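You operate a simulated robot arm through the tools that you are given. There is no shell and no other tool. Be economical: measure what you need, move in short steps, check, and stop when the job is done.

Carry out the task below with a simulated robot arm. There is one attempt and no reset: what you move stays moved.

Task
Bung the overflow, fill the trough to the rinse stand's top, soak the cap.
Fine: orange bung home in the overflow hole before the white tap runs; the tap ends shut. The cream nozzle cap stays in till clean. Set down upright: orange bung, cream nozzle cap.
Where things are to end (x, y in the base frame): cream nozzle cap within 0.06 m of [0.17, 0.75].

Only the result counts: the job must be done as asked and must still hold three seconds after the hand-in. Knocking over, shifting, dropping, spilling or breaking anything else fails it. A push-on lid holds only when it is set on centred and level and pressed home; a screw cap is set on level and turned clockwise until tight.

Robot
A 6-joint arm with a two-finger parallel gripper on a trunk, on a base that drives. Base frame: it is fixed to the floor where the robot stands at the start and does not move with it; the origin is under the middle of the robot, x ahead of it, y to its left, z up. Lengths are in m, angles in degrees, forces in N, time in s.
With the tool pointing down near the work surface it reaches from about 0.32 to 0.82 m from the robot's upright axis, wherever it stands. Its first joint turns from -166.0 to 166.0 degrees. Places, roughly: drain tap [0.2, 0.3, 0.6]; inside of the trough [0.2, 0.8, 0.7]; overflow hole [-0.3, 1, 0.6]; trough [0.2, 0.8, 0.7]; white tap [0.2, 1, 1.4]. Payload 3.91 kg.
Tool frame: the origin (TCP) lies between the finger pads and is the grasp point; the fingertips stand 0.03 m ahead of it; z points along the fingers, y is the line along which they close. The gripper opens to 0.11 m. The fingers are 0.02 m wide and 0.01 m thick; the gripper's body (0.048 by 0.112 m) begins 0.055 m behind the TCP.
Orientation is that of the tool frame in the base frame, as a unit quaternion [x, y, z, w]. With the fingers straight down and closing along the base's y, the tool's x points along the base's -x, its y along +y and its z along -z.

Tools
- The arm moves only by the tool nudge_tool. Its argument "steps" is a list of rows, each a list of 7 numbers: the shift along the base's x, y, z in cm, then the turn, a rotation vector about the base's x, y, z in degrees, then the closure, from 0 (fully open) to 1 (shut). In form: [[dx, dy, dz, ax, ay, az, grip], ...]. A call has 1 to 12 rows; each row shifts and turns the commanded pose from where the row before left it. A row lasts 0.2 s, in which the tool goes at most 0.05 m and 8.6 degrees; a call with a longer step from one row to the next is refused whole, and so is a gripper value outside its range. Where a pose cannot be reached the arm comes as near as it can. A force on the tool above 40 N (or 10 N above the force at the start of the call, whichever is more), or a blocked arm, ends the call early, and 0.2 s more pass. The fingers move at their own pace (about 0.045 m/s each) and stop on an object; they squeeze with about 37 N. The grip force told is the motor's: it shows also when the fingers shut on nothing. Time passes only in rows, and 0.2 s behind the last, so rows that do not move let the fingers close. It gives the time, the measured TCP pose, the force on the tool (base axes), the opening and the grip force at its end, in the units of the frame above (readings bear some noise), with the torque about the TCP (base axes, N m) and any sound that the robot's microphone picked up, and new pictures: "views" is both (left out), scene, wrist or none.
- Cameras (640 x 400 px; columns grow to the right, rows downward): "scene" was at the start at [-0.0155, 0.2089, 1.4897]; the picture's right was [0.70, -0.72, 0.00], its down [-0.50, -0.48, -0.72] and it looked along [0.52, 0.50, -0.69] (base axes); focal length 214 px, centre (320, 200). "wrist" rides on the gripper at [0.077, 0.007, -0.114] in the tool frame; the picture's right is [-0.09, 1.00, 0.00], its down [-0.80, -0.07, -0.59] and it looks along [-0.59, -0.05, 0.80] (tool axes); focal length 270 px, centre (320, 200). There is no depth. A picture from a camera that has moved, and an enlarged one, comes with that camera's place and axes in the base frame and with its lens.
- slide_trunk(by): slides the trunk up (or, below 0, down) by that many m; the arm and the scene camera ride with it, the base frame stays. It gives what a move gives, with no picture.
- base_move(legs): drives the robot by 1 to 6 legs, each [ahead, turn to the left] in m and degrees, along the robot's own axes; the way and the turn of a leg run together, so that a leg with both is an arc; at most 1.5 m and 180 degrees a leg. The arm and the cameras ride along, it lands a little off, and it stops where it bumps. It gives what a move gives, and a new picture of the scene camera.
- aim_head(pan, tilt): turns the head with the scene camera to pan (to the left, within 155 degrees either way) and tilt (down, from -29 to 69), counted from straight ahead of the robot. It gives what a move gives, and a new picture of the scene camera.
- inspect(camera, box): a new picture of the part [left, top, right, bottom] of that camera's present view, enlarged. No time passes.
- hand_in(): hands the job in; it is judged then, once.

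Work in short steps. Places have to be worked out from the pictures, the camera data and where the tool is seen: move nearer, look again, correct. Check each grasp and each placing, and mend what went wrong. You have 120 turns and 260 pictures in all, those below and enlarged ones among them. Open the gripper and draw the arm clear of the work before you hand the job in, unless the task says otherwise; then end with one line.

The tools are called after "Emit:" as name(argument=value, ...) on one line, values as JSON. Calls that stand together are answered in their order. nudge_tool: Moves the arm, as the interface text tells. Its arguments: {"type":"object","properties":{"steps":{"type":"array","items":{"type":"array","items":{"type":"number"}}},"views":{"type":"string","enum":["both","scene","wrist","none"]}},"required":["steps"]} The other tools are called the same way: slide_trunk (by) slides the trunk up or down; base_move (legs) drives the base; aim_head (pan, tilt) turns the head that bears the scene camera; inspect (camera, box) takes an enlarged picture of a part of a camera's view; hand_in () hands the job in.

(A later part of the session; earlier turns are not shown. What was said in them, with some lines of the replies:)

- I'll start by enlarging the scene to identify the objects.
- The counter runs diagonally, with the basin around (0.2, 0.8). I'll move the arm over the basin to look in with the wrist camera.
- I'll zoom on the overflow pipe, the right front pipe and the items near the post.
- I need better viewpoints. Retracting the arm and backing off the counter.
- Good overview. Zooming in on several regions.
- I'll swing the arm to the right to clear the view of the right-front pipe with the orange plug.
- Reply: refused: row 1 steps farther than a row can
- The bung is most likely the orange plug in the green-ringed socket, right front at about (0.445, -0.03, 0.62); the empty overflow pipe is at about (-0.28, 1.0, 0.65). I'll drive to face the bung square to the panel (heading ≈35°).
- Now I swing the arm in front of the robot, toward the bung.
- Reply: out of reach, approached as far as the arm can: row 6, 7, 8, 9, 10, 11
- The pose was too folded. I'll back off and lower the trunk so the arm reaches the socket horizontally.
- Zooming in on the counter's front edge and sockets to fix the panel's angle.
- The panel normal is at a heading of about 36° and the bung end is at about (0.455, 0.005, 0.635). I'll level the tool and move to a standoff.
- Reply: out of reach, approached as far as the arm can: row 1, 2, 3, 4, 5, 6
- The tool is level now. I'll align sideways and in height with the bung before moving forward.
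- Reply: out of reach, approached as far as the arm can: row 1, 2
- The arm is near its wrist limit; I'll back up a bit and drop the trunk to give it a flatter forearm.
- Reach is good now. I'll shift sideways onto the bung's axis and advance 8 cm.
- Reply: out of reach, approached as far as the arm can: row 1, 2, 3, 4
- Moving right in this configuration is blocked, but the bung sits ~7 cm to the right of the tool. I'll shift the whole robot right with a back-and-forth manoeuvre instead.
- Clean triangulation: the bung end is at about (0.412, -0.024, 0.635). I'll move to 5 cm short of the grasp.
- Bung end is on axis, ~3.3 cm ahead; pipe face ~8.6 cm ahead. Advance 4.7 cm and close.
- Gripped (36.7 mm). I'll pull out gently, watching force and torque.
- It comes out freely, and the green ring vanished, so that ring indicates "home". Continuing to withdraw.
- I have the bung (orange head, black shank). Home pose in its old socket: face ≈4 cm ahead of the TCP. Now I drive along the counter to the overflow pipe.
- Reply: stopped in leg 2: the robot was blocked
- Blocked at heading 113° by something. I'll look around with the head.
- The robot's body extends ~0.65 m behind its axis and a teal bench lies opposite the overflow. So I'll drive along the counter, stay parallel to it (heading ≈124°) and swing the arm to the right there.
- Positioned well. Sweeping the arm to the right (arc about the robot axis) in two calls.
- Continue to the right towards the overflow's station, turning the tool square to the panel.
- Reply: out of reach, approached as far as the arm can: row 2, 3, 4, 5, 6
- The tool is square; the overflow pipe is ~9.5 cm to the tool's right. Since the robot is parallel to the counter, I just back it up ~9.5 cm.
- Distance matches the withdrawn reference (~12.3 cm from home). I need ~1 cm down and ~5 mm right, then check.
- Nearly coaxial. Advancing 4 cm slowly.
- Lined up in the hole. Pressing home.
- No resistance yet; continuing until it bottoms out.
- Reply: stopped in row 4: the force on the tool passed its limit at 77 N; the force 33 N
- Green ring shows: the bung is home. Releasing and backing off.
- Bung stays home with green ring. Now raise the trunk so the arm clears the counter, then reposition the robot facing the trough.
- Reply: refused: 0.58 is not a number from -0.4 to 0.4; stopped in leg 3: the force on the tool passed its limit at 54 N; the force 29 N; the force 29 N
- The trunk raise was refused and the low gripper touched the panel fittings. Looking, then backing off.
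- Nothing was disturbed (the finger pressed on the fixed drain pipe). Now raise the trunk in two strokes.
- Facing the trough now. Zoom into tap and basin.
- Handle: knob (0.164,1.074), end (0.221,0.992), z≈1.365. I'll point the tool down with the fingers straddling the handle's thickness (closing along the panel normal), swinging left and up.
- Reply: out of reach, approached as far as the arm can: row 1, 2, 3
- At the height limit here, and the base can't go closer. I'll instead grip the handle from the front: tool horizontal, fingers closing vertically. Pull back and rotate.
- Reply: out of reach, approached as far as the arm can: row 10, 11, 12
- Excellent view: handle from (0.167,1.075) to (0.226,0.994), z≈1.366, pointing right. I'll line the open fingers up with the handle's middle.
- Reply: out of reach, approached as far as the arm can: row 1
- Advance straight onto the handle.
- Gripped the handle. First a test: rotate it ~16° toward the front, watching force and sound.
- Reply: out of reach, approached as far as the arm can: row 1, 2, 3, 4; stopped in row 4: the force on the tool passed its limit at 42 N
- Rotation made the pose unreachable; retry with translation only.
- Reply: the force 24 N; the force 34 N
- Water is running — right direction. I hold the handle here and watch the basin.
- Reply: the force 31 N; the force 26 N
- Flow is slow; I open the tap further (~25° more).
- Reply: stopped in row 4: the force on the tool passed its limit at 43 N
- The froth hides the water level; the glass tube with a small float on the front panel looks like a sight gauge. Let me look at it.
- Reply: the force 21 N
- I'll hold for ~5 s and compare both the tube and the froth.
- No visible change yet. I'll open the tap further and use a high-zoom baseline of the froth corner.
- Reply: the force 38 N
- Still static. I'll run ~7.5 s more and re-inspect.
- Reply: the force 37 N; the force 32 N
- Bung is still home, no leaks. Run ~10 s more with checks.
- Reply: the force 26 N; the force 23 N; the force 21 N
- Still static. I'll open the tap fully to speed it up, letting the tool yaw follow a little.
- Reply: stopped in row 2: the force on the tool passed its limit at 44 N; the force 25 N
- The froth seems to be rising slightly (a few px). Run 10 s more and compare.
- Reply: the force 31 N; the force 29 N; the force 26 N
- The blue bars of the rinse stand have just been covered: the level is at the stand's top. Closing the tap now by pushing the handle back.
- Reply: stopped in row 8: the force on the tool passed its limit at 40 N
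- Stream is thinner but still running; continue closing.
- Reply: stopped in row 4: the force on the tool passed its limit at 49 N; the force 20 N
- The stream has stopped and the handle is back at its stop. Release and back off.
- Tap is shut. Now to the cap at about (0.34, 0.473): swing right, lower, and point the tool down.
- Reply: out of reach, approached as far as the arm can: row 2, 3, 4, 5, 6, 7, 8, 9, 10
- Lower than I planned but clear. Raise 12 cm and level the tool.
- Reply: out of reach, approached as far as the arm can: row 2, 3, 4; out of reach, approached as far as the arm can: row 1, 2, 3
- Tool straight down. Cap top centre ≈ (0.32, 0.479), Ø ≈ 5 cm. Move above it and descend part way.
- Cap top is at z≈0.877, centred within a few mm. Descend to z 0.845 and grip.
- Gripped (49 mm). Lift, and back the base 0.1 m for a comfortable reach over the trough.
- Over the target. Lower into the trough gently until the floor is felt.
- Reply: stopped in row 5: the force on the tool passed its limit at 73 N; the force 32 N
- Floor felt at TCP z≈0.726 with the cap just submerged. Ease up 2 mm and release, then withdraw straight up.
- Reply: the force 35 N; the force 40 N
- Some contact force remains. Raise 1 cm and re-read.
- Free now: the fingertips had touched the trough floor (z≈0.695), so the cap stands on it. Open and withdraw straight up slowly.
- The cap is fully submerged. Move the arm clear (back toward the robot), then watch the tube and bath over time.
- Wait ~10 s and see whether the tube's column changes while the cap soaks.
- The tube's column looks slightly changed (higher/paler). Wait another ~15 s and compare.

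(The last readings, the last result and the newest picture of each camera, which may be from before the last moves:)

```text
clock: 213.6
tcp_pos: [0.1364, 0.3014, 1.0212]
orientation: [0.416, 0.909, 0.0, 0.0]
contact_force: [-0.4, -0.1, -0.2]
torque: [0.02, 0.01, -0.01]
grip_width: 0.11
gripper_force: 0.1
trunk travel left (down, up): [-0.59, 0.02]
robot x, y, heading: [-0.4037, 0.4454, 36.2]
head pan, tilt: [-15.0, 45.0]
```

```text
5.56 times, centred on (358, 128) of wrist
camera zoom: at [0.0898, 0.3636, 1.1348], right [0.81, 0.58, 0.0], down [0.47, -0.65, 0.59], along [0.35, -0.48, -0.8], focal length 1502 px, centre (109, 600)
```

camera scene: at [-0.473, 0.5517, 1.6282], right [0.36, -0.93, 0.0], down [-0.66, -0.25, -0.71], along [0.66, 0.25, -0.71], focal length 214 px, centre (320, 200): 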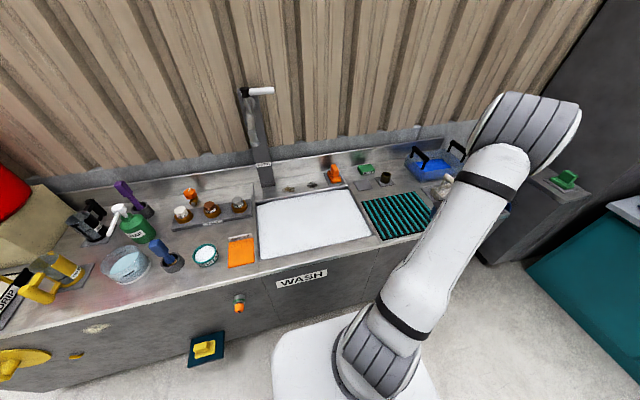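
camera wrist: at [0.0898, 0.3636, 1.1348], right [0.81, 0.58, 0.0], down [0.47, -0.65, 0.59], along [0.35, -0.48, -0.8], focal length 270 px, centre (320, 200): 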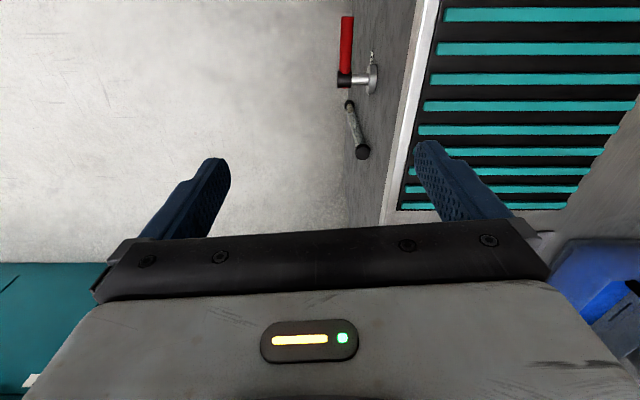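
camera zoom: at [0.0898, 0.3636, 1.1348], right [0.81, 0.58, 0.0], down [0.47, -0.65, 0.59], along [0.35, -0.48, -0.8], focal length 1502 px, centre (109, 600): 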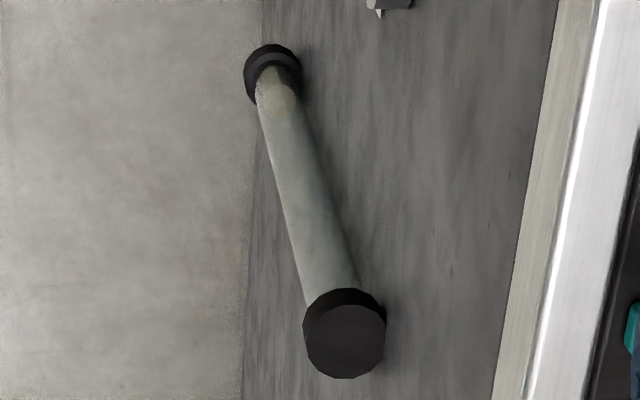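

No clear end signal; soaking longer costs nothing, so I wait ~25 s more and compare the tube again.

Emit:
nudge_tool(steps=[[0, 0, 0, 0, 0, 0, 0], [0, 0, 0, 0, 0, 0, 0], [0, 0, 0, 0, 0, 0, 0], [0, 0, 0, 0, 0, 0, 0], [0, 0, 0, 0, 0, 0, 0], [0, 0, 0, 0, 0, 0, 0], [0, 0, 0, 0, 0, 0, 0], [0, 0, 0, 0, 0, 0, 0], [0, 0, 0, 0, 0, 0, 0], [0, 0, 0, 0, 0, 0, 0], [0, 0, 0, 0, 0, 0, 0], [0, 0, 0, 0, 0, 0, 0]], views="none")

Emit:
nudge_tool(steps=[[0, 0, 0, 0, 0, 0, 0], [0, 0, 0, 0, 0, 0, 0], [0, 0, 0, 0, 0, 0, 0], [0, 0, 0, 0, 0, 0, 0], [0, 0, 0, 0, 0, 0, 0], [0, 0, 0, 0, 0, 0, 0], [0, 0, 0, 0, 0, 0, 0], [0, 0, 0, 0, 0, 0, 0], [0, 0, 0, 0, 0, 0, 0], [0, 0, 0, 0, 0, 0, 0], [0, 0, 0, 0, 0, 0, 0], [0, 0, 0, 0, 0, 0, 0]], views="none")

Emit:
nudge_tool(steps=[[0, 0, 0, 0, 0, 0, 0], [0, 0, 0, 0, 0, 0, 0], [0, 0, 0, 0, 0, 0, 0], [0, 0, 0, 0, 0, 0, 0], [0, 0, 0, 0, 0, 0, 0], [0, 0, 0, 0, 0, 0, 0], [0, 0, 0, 0, 0, 0, 0], [0, 0, 0, 0, 0, 0, 0], [0, 0, 0, 0, 0, 0, 0], [0, 0, 0, 0, 0, 0, 0], [0, 0, 0, 0, 0, 0, 0], [0, 0, 0, 0, 0, 0, 0]], views="none")

Emit:
nudge_tool(steps=[[0, 0, 0, 0, 0, 0, 0], [0, 0, 0, 0, 0, 0, 0], [0, 0, 0, 0, 0, 0, 0], [0, 0, 0, 0, 0, 0, 0], [0, 0, 0, 0, 0, 0, 0], [0, 0, 0, 0, 0, 0, 0], [0, 0, 0, 0, 0, 0, 0], [0, 0, 0, 0, 0, 0, 0], [0, 0, 0, 0, 0, 0, 0], [0, 0, 0, 0, 0, 0, 0], [0, 0, 0, 0, 0, 0, 0], [0, 0, 0, 0, 0, 0, 0]], views="none")

Emit:
nudge_tool(steps=[[0, 0, 0, 0, 0, 0, 0], [0, 0, 0, 0, 0, 0, 0], [0, 0, 0, 0, 0, 0, 0], [0, 0, 0, 0, 0, 0, 0], [0, 0, 0, 0, 0, 0, 0], [0, 0, 0, 0, 0, 0, 0], [0, 0, 0, 0, 0, 0, 0], [0, 0, 0, 0, 0, 0, 0], [0, 0, 0, 0, 0, 0, 0], [0, 0, 0, 0, 0, 0, 0], [0, 0, 0, 0, 0, 0, 0], [0, 0, 0, 0, 0, 0, 0]], views="none")

Emit:
nudge_tool(steps=[[0, 0, 0, 0, 0, 0, 0], [0, 0, 0, 0, 0, 0, 0], [0, 0, 0, 0, 0, 0, 0], [0, 0, 0, 0, 0, 0, 0], [0, 0, 0, 0, 0, 0, 0], [0, 0, 0, 0, 0, 0, 0], [0, 0, 0, 0, 0, 0, 0], [0, 0, 0, 0, 0, 0, 0], [0, 0, 0, 0, 0, 0, 0], [0, 0, 0, 0, 0, 0, 0], [0, 0, 0, 0, 0, 0, 0], [0, 0, 0, 0, 0, 0, 0]], views="none")

Emit:
nudge_tool(steps=[[0, 0, 0, 0, 0, 0, 0], [0, 0, 0, 0, 0, 0, 0], [0, 0, 0, 0, 0, 0, 0], [0, 0, 0, 0, 0, 0, 0], [0, 0, 0, 0, 0, 0, 0], [0, 0, 0, 0, 0, 0, 0], [0, 0, 0, 0, 0, 0, 0], [0, 0, 0, 0, 0, 0, 0], [0, 0, 0, 0, 0, 0, 0], [0, 0, 0, 0, 0, 0, 0], [0, 0, 0, 0, 0, 0, 0], [0, 0, 0, 0, 0, 0, 0]], views="none")

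Emit:
nudge_tool(steps=[[0, 0, 0, 0, 0, 0, 0], [0, 0, 0, 0, 0, 0, 0], [0, 0, 0, 0, 0, 0, 0], [0, 0, 0, 0, 0, 0, 0], [0, 0, 0, 0, 0, 0, 0], [0, 0, 0, 0, 0, 0, 0], [0, 0, 0, 0, 0, 0, 0], [0, 0, 0, 0, 0, 0, 0], [0, 0, 0, 0, 0, 0, 0], [0, 0, 0, 0, 0, 0, 0], [0, 0, 0, 0, 0, 0, 0], [0, 0, 0, 0, 0, 0, 0]], views="none")

Emit:
nudge_tool(steps=[[0, 0, 0, 0, 0, 0, 0], [0, 0, 0, 0, 0, 0, 0], [0, 0, 0, 0, 0, 0, 0], [0, 0, 0, 0, 0, 0, 0], [0, 0, 0, 0, 0, 0, 0], [0, 0, 0, 0, 0, 0, 0], [0, 0, 0, 0, 0, 0, 0], [0, 0, 0, 0, 0, 0, 0], [0, 0, 0, 0, 0, 0, 0], [0, 0, 0, 0, 0, 0, 0], [0, 0, 0, 0, 0, 0, 0], [0, 0, 0, 0, 0, 0, 0]], views="none")

Emit:
inspect(camera="wrist", box=[338, 92, 378, 164])

Emit:
inspect(camera="scene", box=[225, 80, 385, 270])

```text
clock: 216.2
tcp_pos: [0.1347, 0.301, 1.0221]
orientation: [0.416, 0.909, 0.002, 0.0]
contact_force: [-0.4, -0.2, -0.3]
torque: [0.02, -0.01, 0.0]
grip_width: 0.1098
gripper_force: 0.1
trunk travel left (down, up): [-0.59, 0.02]
robot x, y, heading: [-0.4001, 0.4436, 35.9]
head pan, tilt: [-15.0, 45.0]
```

```text
clock: 218.8
tcp_pos: [0.1355, 0.3004, 1.0219]
orientation: [0.416, 0.909, 0.001, 0.001]
contact_force: [0.9, 0.0, 0.3]
torque: [0.0, 0.03, 0.03]
grip_width: 0.1101
gripper_force: 0.2
trunk travel left (down, up): [-0.59, 0.02]
robot x, y, heading: [-0.4002, 0.4426, 36.1]
head pan, tilt: [-15.0, 45.0]
```

```text
clock: 221.4
tcp_pos: [0.1358, 0.3001, 1.0215]
orientation: [0.417, 0.909, 0.001, 0.001]
contact_force: [0.3, -0.4, -0.2]
torque: [0.02, 0.01, 0.01]
grip_width: 0.1098
gripper_force: 0.1
trunk travel left (down, up): [-0.59, 0.02]
robot x, y, heading: [-0.4059, 0.4469, 36.0]
head pan, tilt: [-15.0, 45.0]
```

```text
clock: 224.0
tcp_pos: [0.1346, 0.3009, 1.0214]
orientation: [0.416, 0.909, 0.001, 0.0]
contact_force: [0.3, 0.3, -0.2]
torque: [0.0, -0.02, -0.01]
grip_width: 0.11
gripper_force: 0.0
trunk travel left (down, up): [-0.59, 0.02]
robot x, y, heading: [-0.3973, 0.4447, 36.2]
head pan, tilt: [-15.0, 45.0]
```

```text
clock: 226.6
tcp_pos: [0.1351, 0.3014, 1.0203]
orientation: [0.416, 0.909, 0.001, 0.001]
contact_force: [-0.4, -0.2, -0.4]
torque: [0.0, 0.02, 0.0]
grip_width: 0.1102
gripper_force: 0.1
trunk travel left (down, up): [-0.59, 0.02]
robot x, y, heading: [-0.399, 0.4478, 35.9]
head pan, tilt: [-15.0, 45.0]
```

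```text
clock: 229.2
tcp_pos: [0.1352, 0.3019, 1.0221]
orientation: [0.416, 0.909, 0.001, 0.0]
contact_force: [-0.3, -0.9, 0.2]
torque: [-0.01, -0.02, -0.01]
grip_width: 0.11
gripper_force: 0.2
trunk travel left (down, up): [-0.59, 0.02]
robot x, y, heading: [-0.4009, 0.4469, 36.2]
head pan, tilt: [-15.0, 45.0]
```

```text
clock: 231.8
tcp_pos: [0.1342, 0.3013, 1.022]
orientation: [0.416, 0.909, 0.001, 0.0]
contact_force: [0.6, -1.4, -0.4]
torque: [-0.01, -0.04, 0.03]
grip_width: 0.1101
gripper_force: 0.0
trunk travel left (down, up): [-0.59, 0.02]
robot x, y, heading: [-0.3972, 0.4435, 35.9]
head pan, tilt: [-15.0, 45.0]
```

```text
clock: 234.4
tcp_pos: [0.135, 0.3013, 1.0211]
orientation: [0.417, 0.909, 0.001, 0.0]
contact_force: [0.2, -0.8, 0.2]
torque: [0.01, 0.01, -0.01]
grip_width: 0.1099
gripper_force: 0.1
trunk travel left (down, up): [-0.59, 0.02]
robot x, y, heading: [-0.3985, 0.4479, 35.9]
head pan, tilt: [-15.0, 45.0]
```

```text
clock: 237.0
tcp_pos: [0.1356, 0.301, 1.0224]
orientation: [0.416, 0.909, 0.001, 0.0]
contact_force: [0.5, 0.6, 0.1]
torque: [0.0, 0.01, 0.0]
grip_width: 0.1098
gripper_force: 0.1
trunk travel left (down, up): [-0.59, 0.02]
robot x, y, heading: [-0.3994, 0.4419, 36.1]
head pan, tilt: [-15.0, 45.0]
```

```text
5.56 times, centred on (358, 128) of wrist
camera zoom: at [0.0898, 0.3636, 1.1348], right [0.81, 0.58, 0.0], down [0.47, -0.65, 0.59], along [0.35, -0.48, -0.8], focal length 1502 px, centre (109, 600)
```

zoom: 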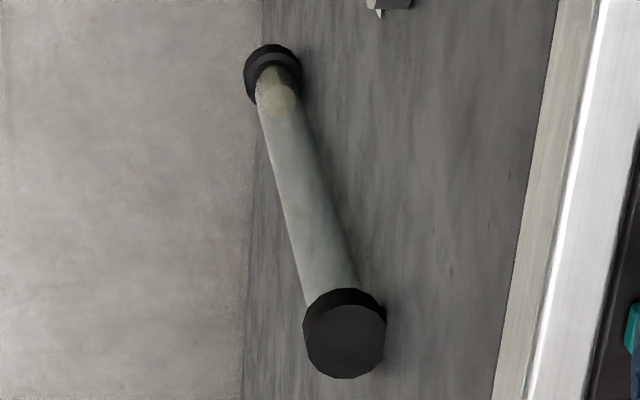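

```text
2.11 times, centred on (305, 175) of scene
camera zoom: at [-0.4728, 0.5516, 1.6282], right [0.36, -0.93, 0.0], down [-0.66, -0.25, -0.71], along [0.66, 0.25, -0.71], focal length 452 px, centre (352, 253)
```

zoom: 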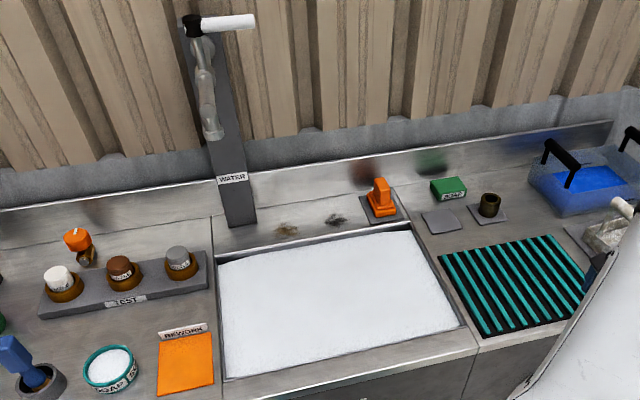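

60 s of soaking. To check cleanliness without taking it out of the bath, I'll re-grip the cap and raise it just ~2.5 cm so its top shows.

Emit:
nudge_tool(steps=[[0.4, 4.5, 0, 0, 0, 0, 0], [0.4, 4.5, 0, 0, 0, 0, 0], [0.4, 4.5, 0, 0, 0, 0, 0], [0.4, 4.5, 0, 0, 0, 0, 0], [0.4, 4.5, 0, 0, 0, 0, 0], [0.4, 4.5, 0, 0, 0, 0, 0], [0.4, 4.5, 0, 0, 0, 0, 0], [0.4, 4.5, 0, 0, 0, 0, 0], [0.4, 4.5, 0, 0, 0, 0, 0], [0.2, 4.5, 0, 0, 0, 0, 0], [0, 0, 0, 0, 0, 0, 0]], views="none")

Emit:
nudge_tool(steps=[[0, 0, -4.5, 0, 0, 0, 0], [0, 0, -4.5, 0, 0, 0, 0], [0, 0, -4.5, 0, 0, 0, 0], [0, 0, -4, 0, 0, 0, 0], [0, 0, -3, 0, 0, 0, 0], [0, 0, 0, 0, 0, 0, 0]], views="wrist")

```text
clock: 239.4
tcp_pos: [0.1718, 0.7515, 1.0228]
orientation: [0.416, 0.909, 0.001, 0.0]
contact_force: [-0.6, 0.5, 0.2]
torque: [-0.02, 0.02, -0.02]
grip_width: 0.11
gripper_force: 0.1
trunk travel left (down, up): [-0.59, 0.02]
robot x, y, heading: [-0.4048, 0.4458, 35.9]
head pan, tilt: [-15.0, 45.0]
```

```text
clock: 240.8
tcp_pos: [0.1717, 0.7525, 0.8153]
orientation: [0.415, 0.91, 0.001, 0.001]
contact_force: [-0.7, -0.3, 0.1]
torque: [0.03, -0.01, 0.0]
grip_width: 0.1099
gripper_force: 0.1
trunk travel left (down, up): [-0.59, 0.02]
robot x, y, heading: [-0.3998, 0.4425, 36.0]
head pan, tilt: [-15.0, 45.0]
camera wrist: at [0.127, 0.8149, 0.9294], right [0.81, 0.58, 0.0], down [0.47, -0.65, 0.59], along [0.35, -0.48, -0.8], focal length 270 px, centre (320, 200)
```

wrist: 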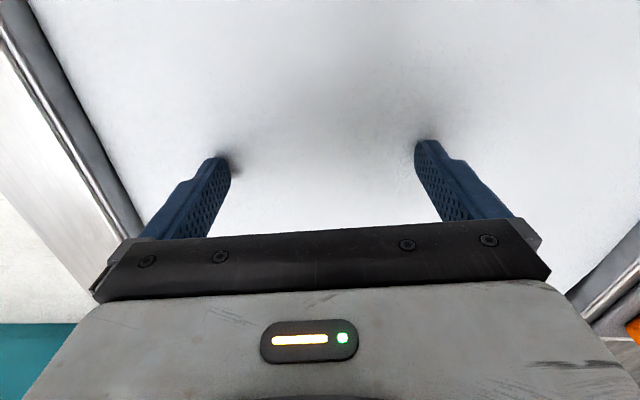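

Emit:
nudge_tool(steps=[[0, 0, -2.5, 0, 0, 0, 0], [0, 0, -2.5, 0, 0, 0, 0], [0, 0, -2, 0, 0, 0, 0], [0, 0, -1.2, 0, 0, 0, 0], [0, 0, 0, 0, 0, 0, 0]], views="none")

Emit:
nudge_tool(steps=[[0, 0, 0, 0, 0, 0, 1], [0, 0, 0, 0, 0, 0, 1], [0, 0, 0, 0, 0, 0, 1], [0, 0, 0, 0, 0, 0, 1], [0, 0, 0, 0, 0, 0, 1], [0, 0, 0, 0, 0, 0, 1]], views="none")

```text
clock: 242.0
tcp_pos: [0.1734, 0.751, 0.7317]
orientation: [0.416, 0.909, 0.001, 0.0]
contact_force: [-0.8, 0.2, -0.1]
torque: [-0.02, -0.01, -0.01]
grip_width: 0.1101
gripper_force: 0.1
trunk travel left (down, up): [-0.59, 0.02]
robot x, y, heading: [-0.3984, 0.4432, 35.8]
head pan, tilt: [-15.0, 45.0]
```

```text
clock: 243.4
tcp_pos: [0.1728, 0.752, 0.7323]
orientation: [0.416, 0.909, -0.001, 0.0]
contact_force: [0.1, -0.4, 1.6]
torque: [0.02, 0.03, -0.03]
grip_width: 0.0487
gripper_force: 37.8
trunk travel left (down, up): [-0.59, 0.02]
robot x, y, heading: [-0.3959, 0.443, 36.1]
head pan, tilt: [-15.0, 45.0]
```

Re-gripped at 48.7 mm (upright, in place). Raise 3 cm to show only its top.

Emit:
nudge_tool(steps=[[0, 0, 1.5, 0, 0, 0, 1], [0, 0, 1.5, 0, 0, 0, 1], [0, 0, 0, 0, 0, 0, 1]], views="wrist")

Emit:
inspect(camera="wrist", box=[220, 120, 420, 245])

```text
clock: 244.2
tcp_pos: [0.1736, 0.7516, 0.7604]
orientation: [0.417, 0.909, 0.0, 0.0]
contact_force: [0.4, -0.7, -1.5]
torque: [0.01, 0.04, 0.01]
grip_width: 0.0488
gripper_force: 36.4
trunk travel left (down, up): [-0.59, 0.02]
robot x, y, heading: [-0.4027, 0.4423, 36.0]
head pan, tilt: [-15.0, 45.0]
camera wrist: at [0.1279, 0.8143, 0.8747], right [0.81, 0.58, 0.0], down [0.47, -0.65, 0.59], along [0.35, -0.48, -0.8], focal length 270 px, centre (320, 200)
```

wrist: 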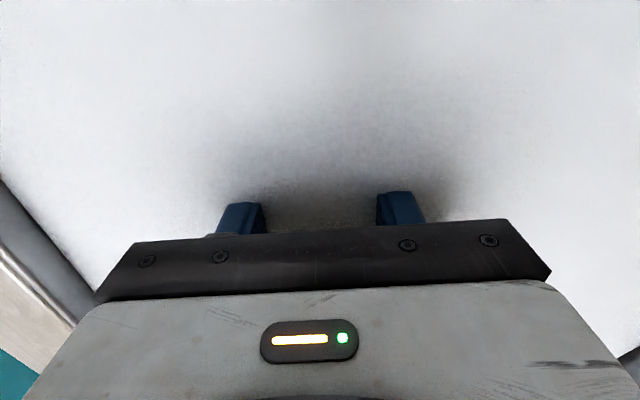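

```text
3.20 times, centred on (320, 182) of wrist
camera zoom: at [0.1279, 0.8143, 0.8747], right [0.81, 0.58, 0.0], down [0.47, -0.65, 0.59], along [0.35, -0.48, -0.8], focal length 865 px, centre (320, 256)
```

zoom: 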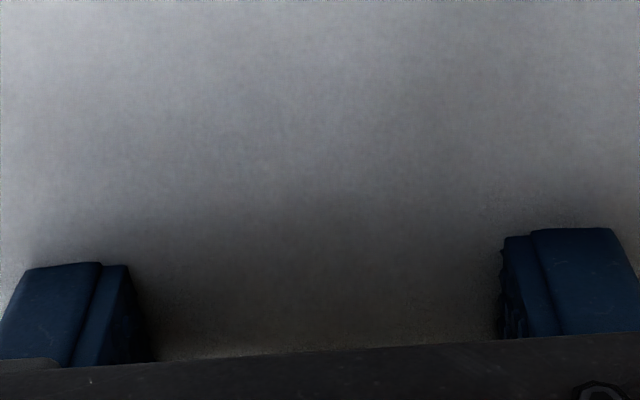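

Emit:
nudge_tool(steps=[[0, 0, 1.2, 0, 0, 0, 1], [0, 0, 0, 0, 0, 0, 1]], views="wrist")

Emit:
inspect(camera="wrist", box=[220, 120, 420, 245])

```text
clock: 244.8
tcp_pos: [0.1748, 0.7512, 0.7736]
orientation: [0.416, 0.909, 0.001, 0.0]
contact_force: [-0.3, -0.6, -1.0]
torque: [-0.01, 0.01, -0.01]
grip_width: 0.0486
gripper_force: 37.2
trunk travel left (down, up): [-0.59, 0.02]
robot x, y, heading: [-0.4019, 0.4452, 36.0]
head pan, tilt: [-15.0, 45.0]
camera wrist: at [0.1288, 0.814, 0.888], right [0.81, 0.58, 0.0], down [0.47, -0.65, 0.59], along [0.35, -0.48, -0.8], focal length 270 px, centre (320, 200)
```

wrist: 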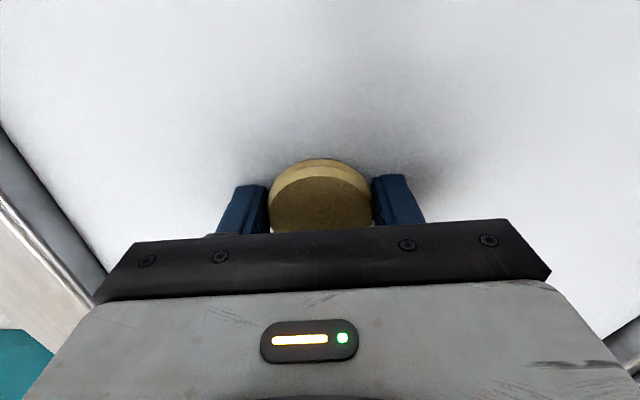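

```text
3.20 times, centred on (320, 182) of wrist
camera zoom: at [0.1288, 0.814, 0.888], right [0.81, 0.58, 0.0], down [0.47, -0.65, 0.59], along [0.35, -0.48, -0.8], focal length 865 px, centre (320, 256)
```

zoom: 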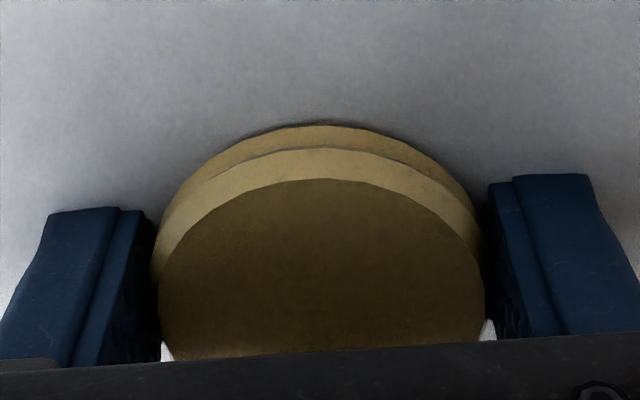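

The cap is now evenly cream, with no stains: clean. Put it back down on the trough floor and release.

Emit:
nudge_tool(steps=[[0, 0, -1.5, 0, 0, 0, 1], [0, 0, -1.5, 0, 0, 0, 1], [-0.1, 0, -1.1, 0, 0, 0, 1], [0, 0, 0, 0, 0, 0, 1]], views="none")

Emit:
nudge_tool(steps=[[0, 0, 0, 0, 0, 0, 0.5], [0, 0, 0, 0, 0, 0, 0.2], [0, 0, 0, 0, 0, 0, 0], [0, 0, 0, 0, 0, 0, 0], [0, 0, 0, 0, 0, 0, 0]], views="none")

```text
clock: 245.8
tcp_pos: [0.1717, 0.7513, 0.733]
orientation: [0.416, 0.909, 0.001, 0.0]
contact_force: [-0.5, -0.6, 3.9]
torque: [-0.11, 0.06, 0.01]
grip_width: 0.0486
gripper_force: 37.2
trunk travel left (down, up): [-0.59, 0.02]
robot x, y, heading: [-0.3996, 0.4434, 36.2]
head pan, tilt: [-15.0, 45.0]
```

```text
clock: 247.0
tcp_pos: [0.1714, 0.7531, 0.7342]
orientation: [0.417, 0.909, 0.001, 0.0]
contact_force: [-0.6, -0.1, 0.3]
torque: [-0.02, -0.02, 0.01]
grip_width: 0.1098
gripper_force: 0.0
trunk travel left (down, up): [-0.59, 0.02]
robot x, y, heading: [-0.4032, 0.4442, 36.1]
head pan, tilt: [-15.0, 45.0]
```

Set down with light floor contact and released. Withdraw straight up and move the arm clear.

Emit:
nudge_tool(steps=[[0, 0, 1, 0, 0, 0, 0], [0, 0, 1.5, 0, 0, 0, 0], [0, 0, 2.5, 0, 0, 0, 0], [0, 0, 4, 0, 0, 0, 0], [0, 0, 4.5, 0, 0, 0, 0], [0, 0, 4.5, 0, 0, 0, 0], [0, 0, 4.5, 0, 0, 0, 0], [0, 0, 4, 0, 0, 0, 0]], views="wrist")

Emit:
nudge_tool(steps=[[-0.4, -4.7, 0, 0, 0, 0, 0], [-0.4, -4.7, 0, 0, 0, 0, 0], [-0.4, -4.7, 0, 0, 0, 0, 0], [-0.4, -4.7, 0, 0, 0, 0, 0], [-0.4, -4.7, 0, 0, 0, 0, 0], [-0.4, -4.7, 0, 0, 0, 0, 0], [-0.4, -4.7, 0, 0, 0, 0, 0], [-0.4, -4.7, 0, 0, 0, 0, 0], [-0.4, -4.7, 0, 0, 0, 0, 0], [0, 0, 0, 0, 0, 0, 0]], views="scene")

Emit:
inspect(camera="scene", box=[225, 80, 385, 270])

Emit:
inspect(camera="scene", box=[210, 280, 270, 325])

```text
clock: 248.8
tcp_pos: [0.1682, 0.7533, 1.0]
orientation: [0.416, 0.91, 0.001, -0.001]
contact_force: [0.0, -1.4, -0.2]
torque: [0.0, 0.0, 0.01]
grip_width: 0.1103
gripper_force: 0.0
trunk travel left (down, up): [-0.59, 0.02]
robot x, y, heading: [-0.3979, 0.4453, 36.1]
head pan, tilt: [-15.0, 45.0]
camera wrist: at [0.123, 0.8168, 1.1141], right [0.81, 0.58, 0.0], down [0.47, -0.65, 0.59], along [0.35, -0.48, -0.8], focal length 270 px, centre (320, 200)
```

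wrist: 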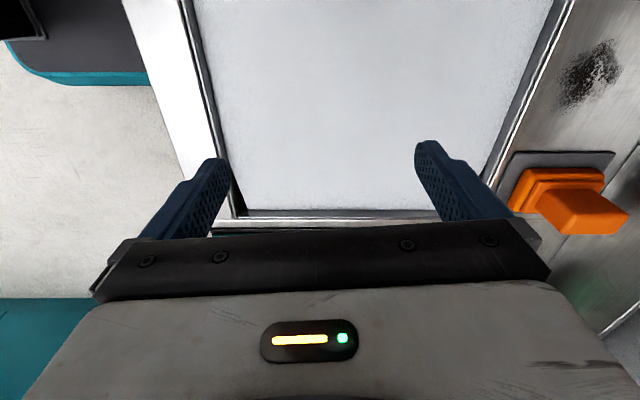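

```text
clock: 251.0
tcp_pos: [0.1369, 0.3318, 0.9995]
orientation: [0.416, 0.909, 0.001, 0.001]
contact_force: [1.0, 0.2, -0.5]
torque: [-0.01, 0.03, 0.01]
grip_width: 0.11
gripper_force: 0.1
trunk travel left (down, up): [-0.59, 0.02]
robot x, y, heading: [-0.4009, 0.4435, 35.7]
head pan, tilt: [-15.0, 45.0]
camera scene: at [-0.4727, 0.5519, 1.6282], right [0.36, -0.93, 0.0], down [-0.66, -0.25, -0.71], along [0.66, 0.25, -0.71], focal length 214 px, centre (320, 200)
```

scene: 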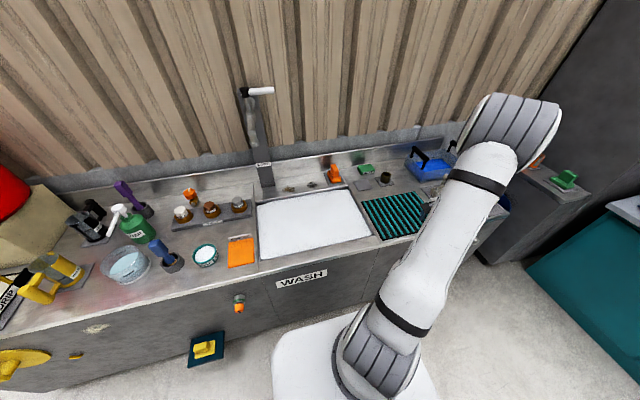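

```text
2.11 times, centred on (305, 175) of scene
camera zoom: at [-0.4727, 0.5519, 1.6282], right [0.36, -0.93, 0.0], down [-0.66, -0.25, -0.71], along [0.66, 0.25, -0.71], focal length 452 px, centre (352, 253)
```

zoom: 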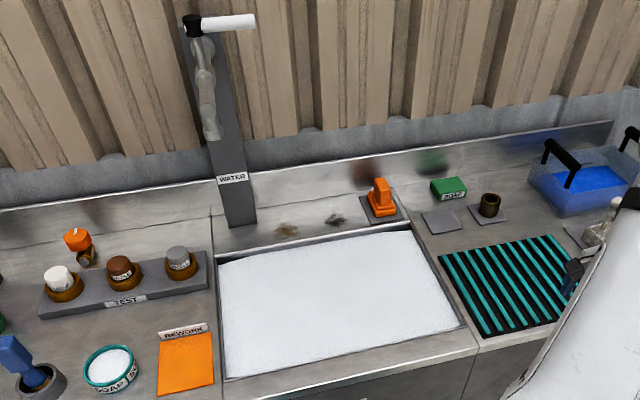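

```text
8.89 times, centred on (240, 302) of scene
camera zoom: at [-0.4727, 0.5519, 1.6282], right [0.36, -0.93, 0.0], down [-0.66, -0.25, -0.71], along [0.66, 0.25, -0.71], focal length 1906 px, centre (1031, -711)
```

zoom: 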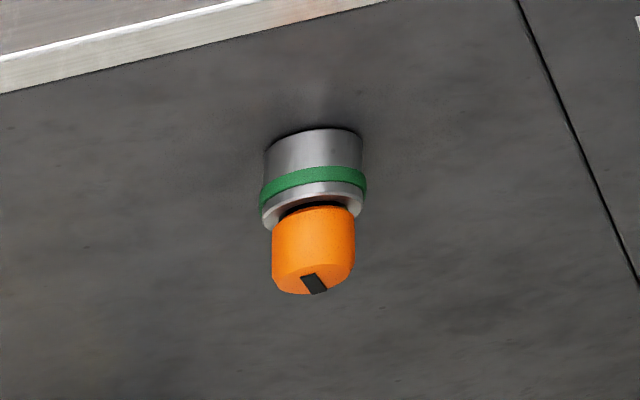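

The bung shows its green ring, the tap is shut with no stream, the rinse stand is covered, and the clean cap sits in the trough at about (0.171, 0.753). The gripper is open and the arm is clear, so I'm handing in.

Emit:
hand_in()

```text
The job is handed in.
```

I've handed the job in. The orange bung is home in the overflow, the trough is filled to about the top of the rinse stand, and the white tap is shut. Froth hid the water line, so I judged the level from the stand's bars going under. The cream nozzle cap soaked for about a minute. When I raised its top to check, it was evenly cream with no stains. I set it back on the trough floor at about (0.17, 0.75), but it is under the froth, so I couldn't see it in its final position.
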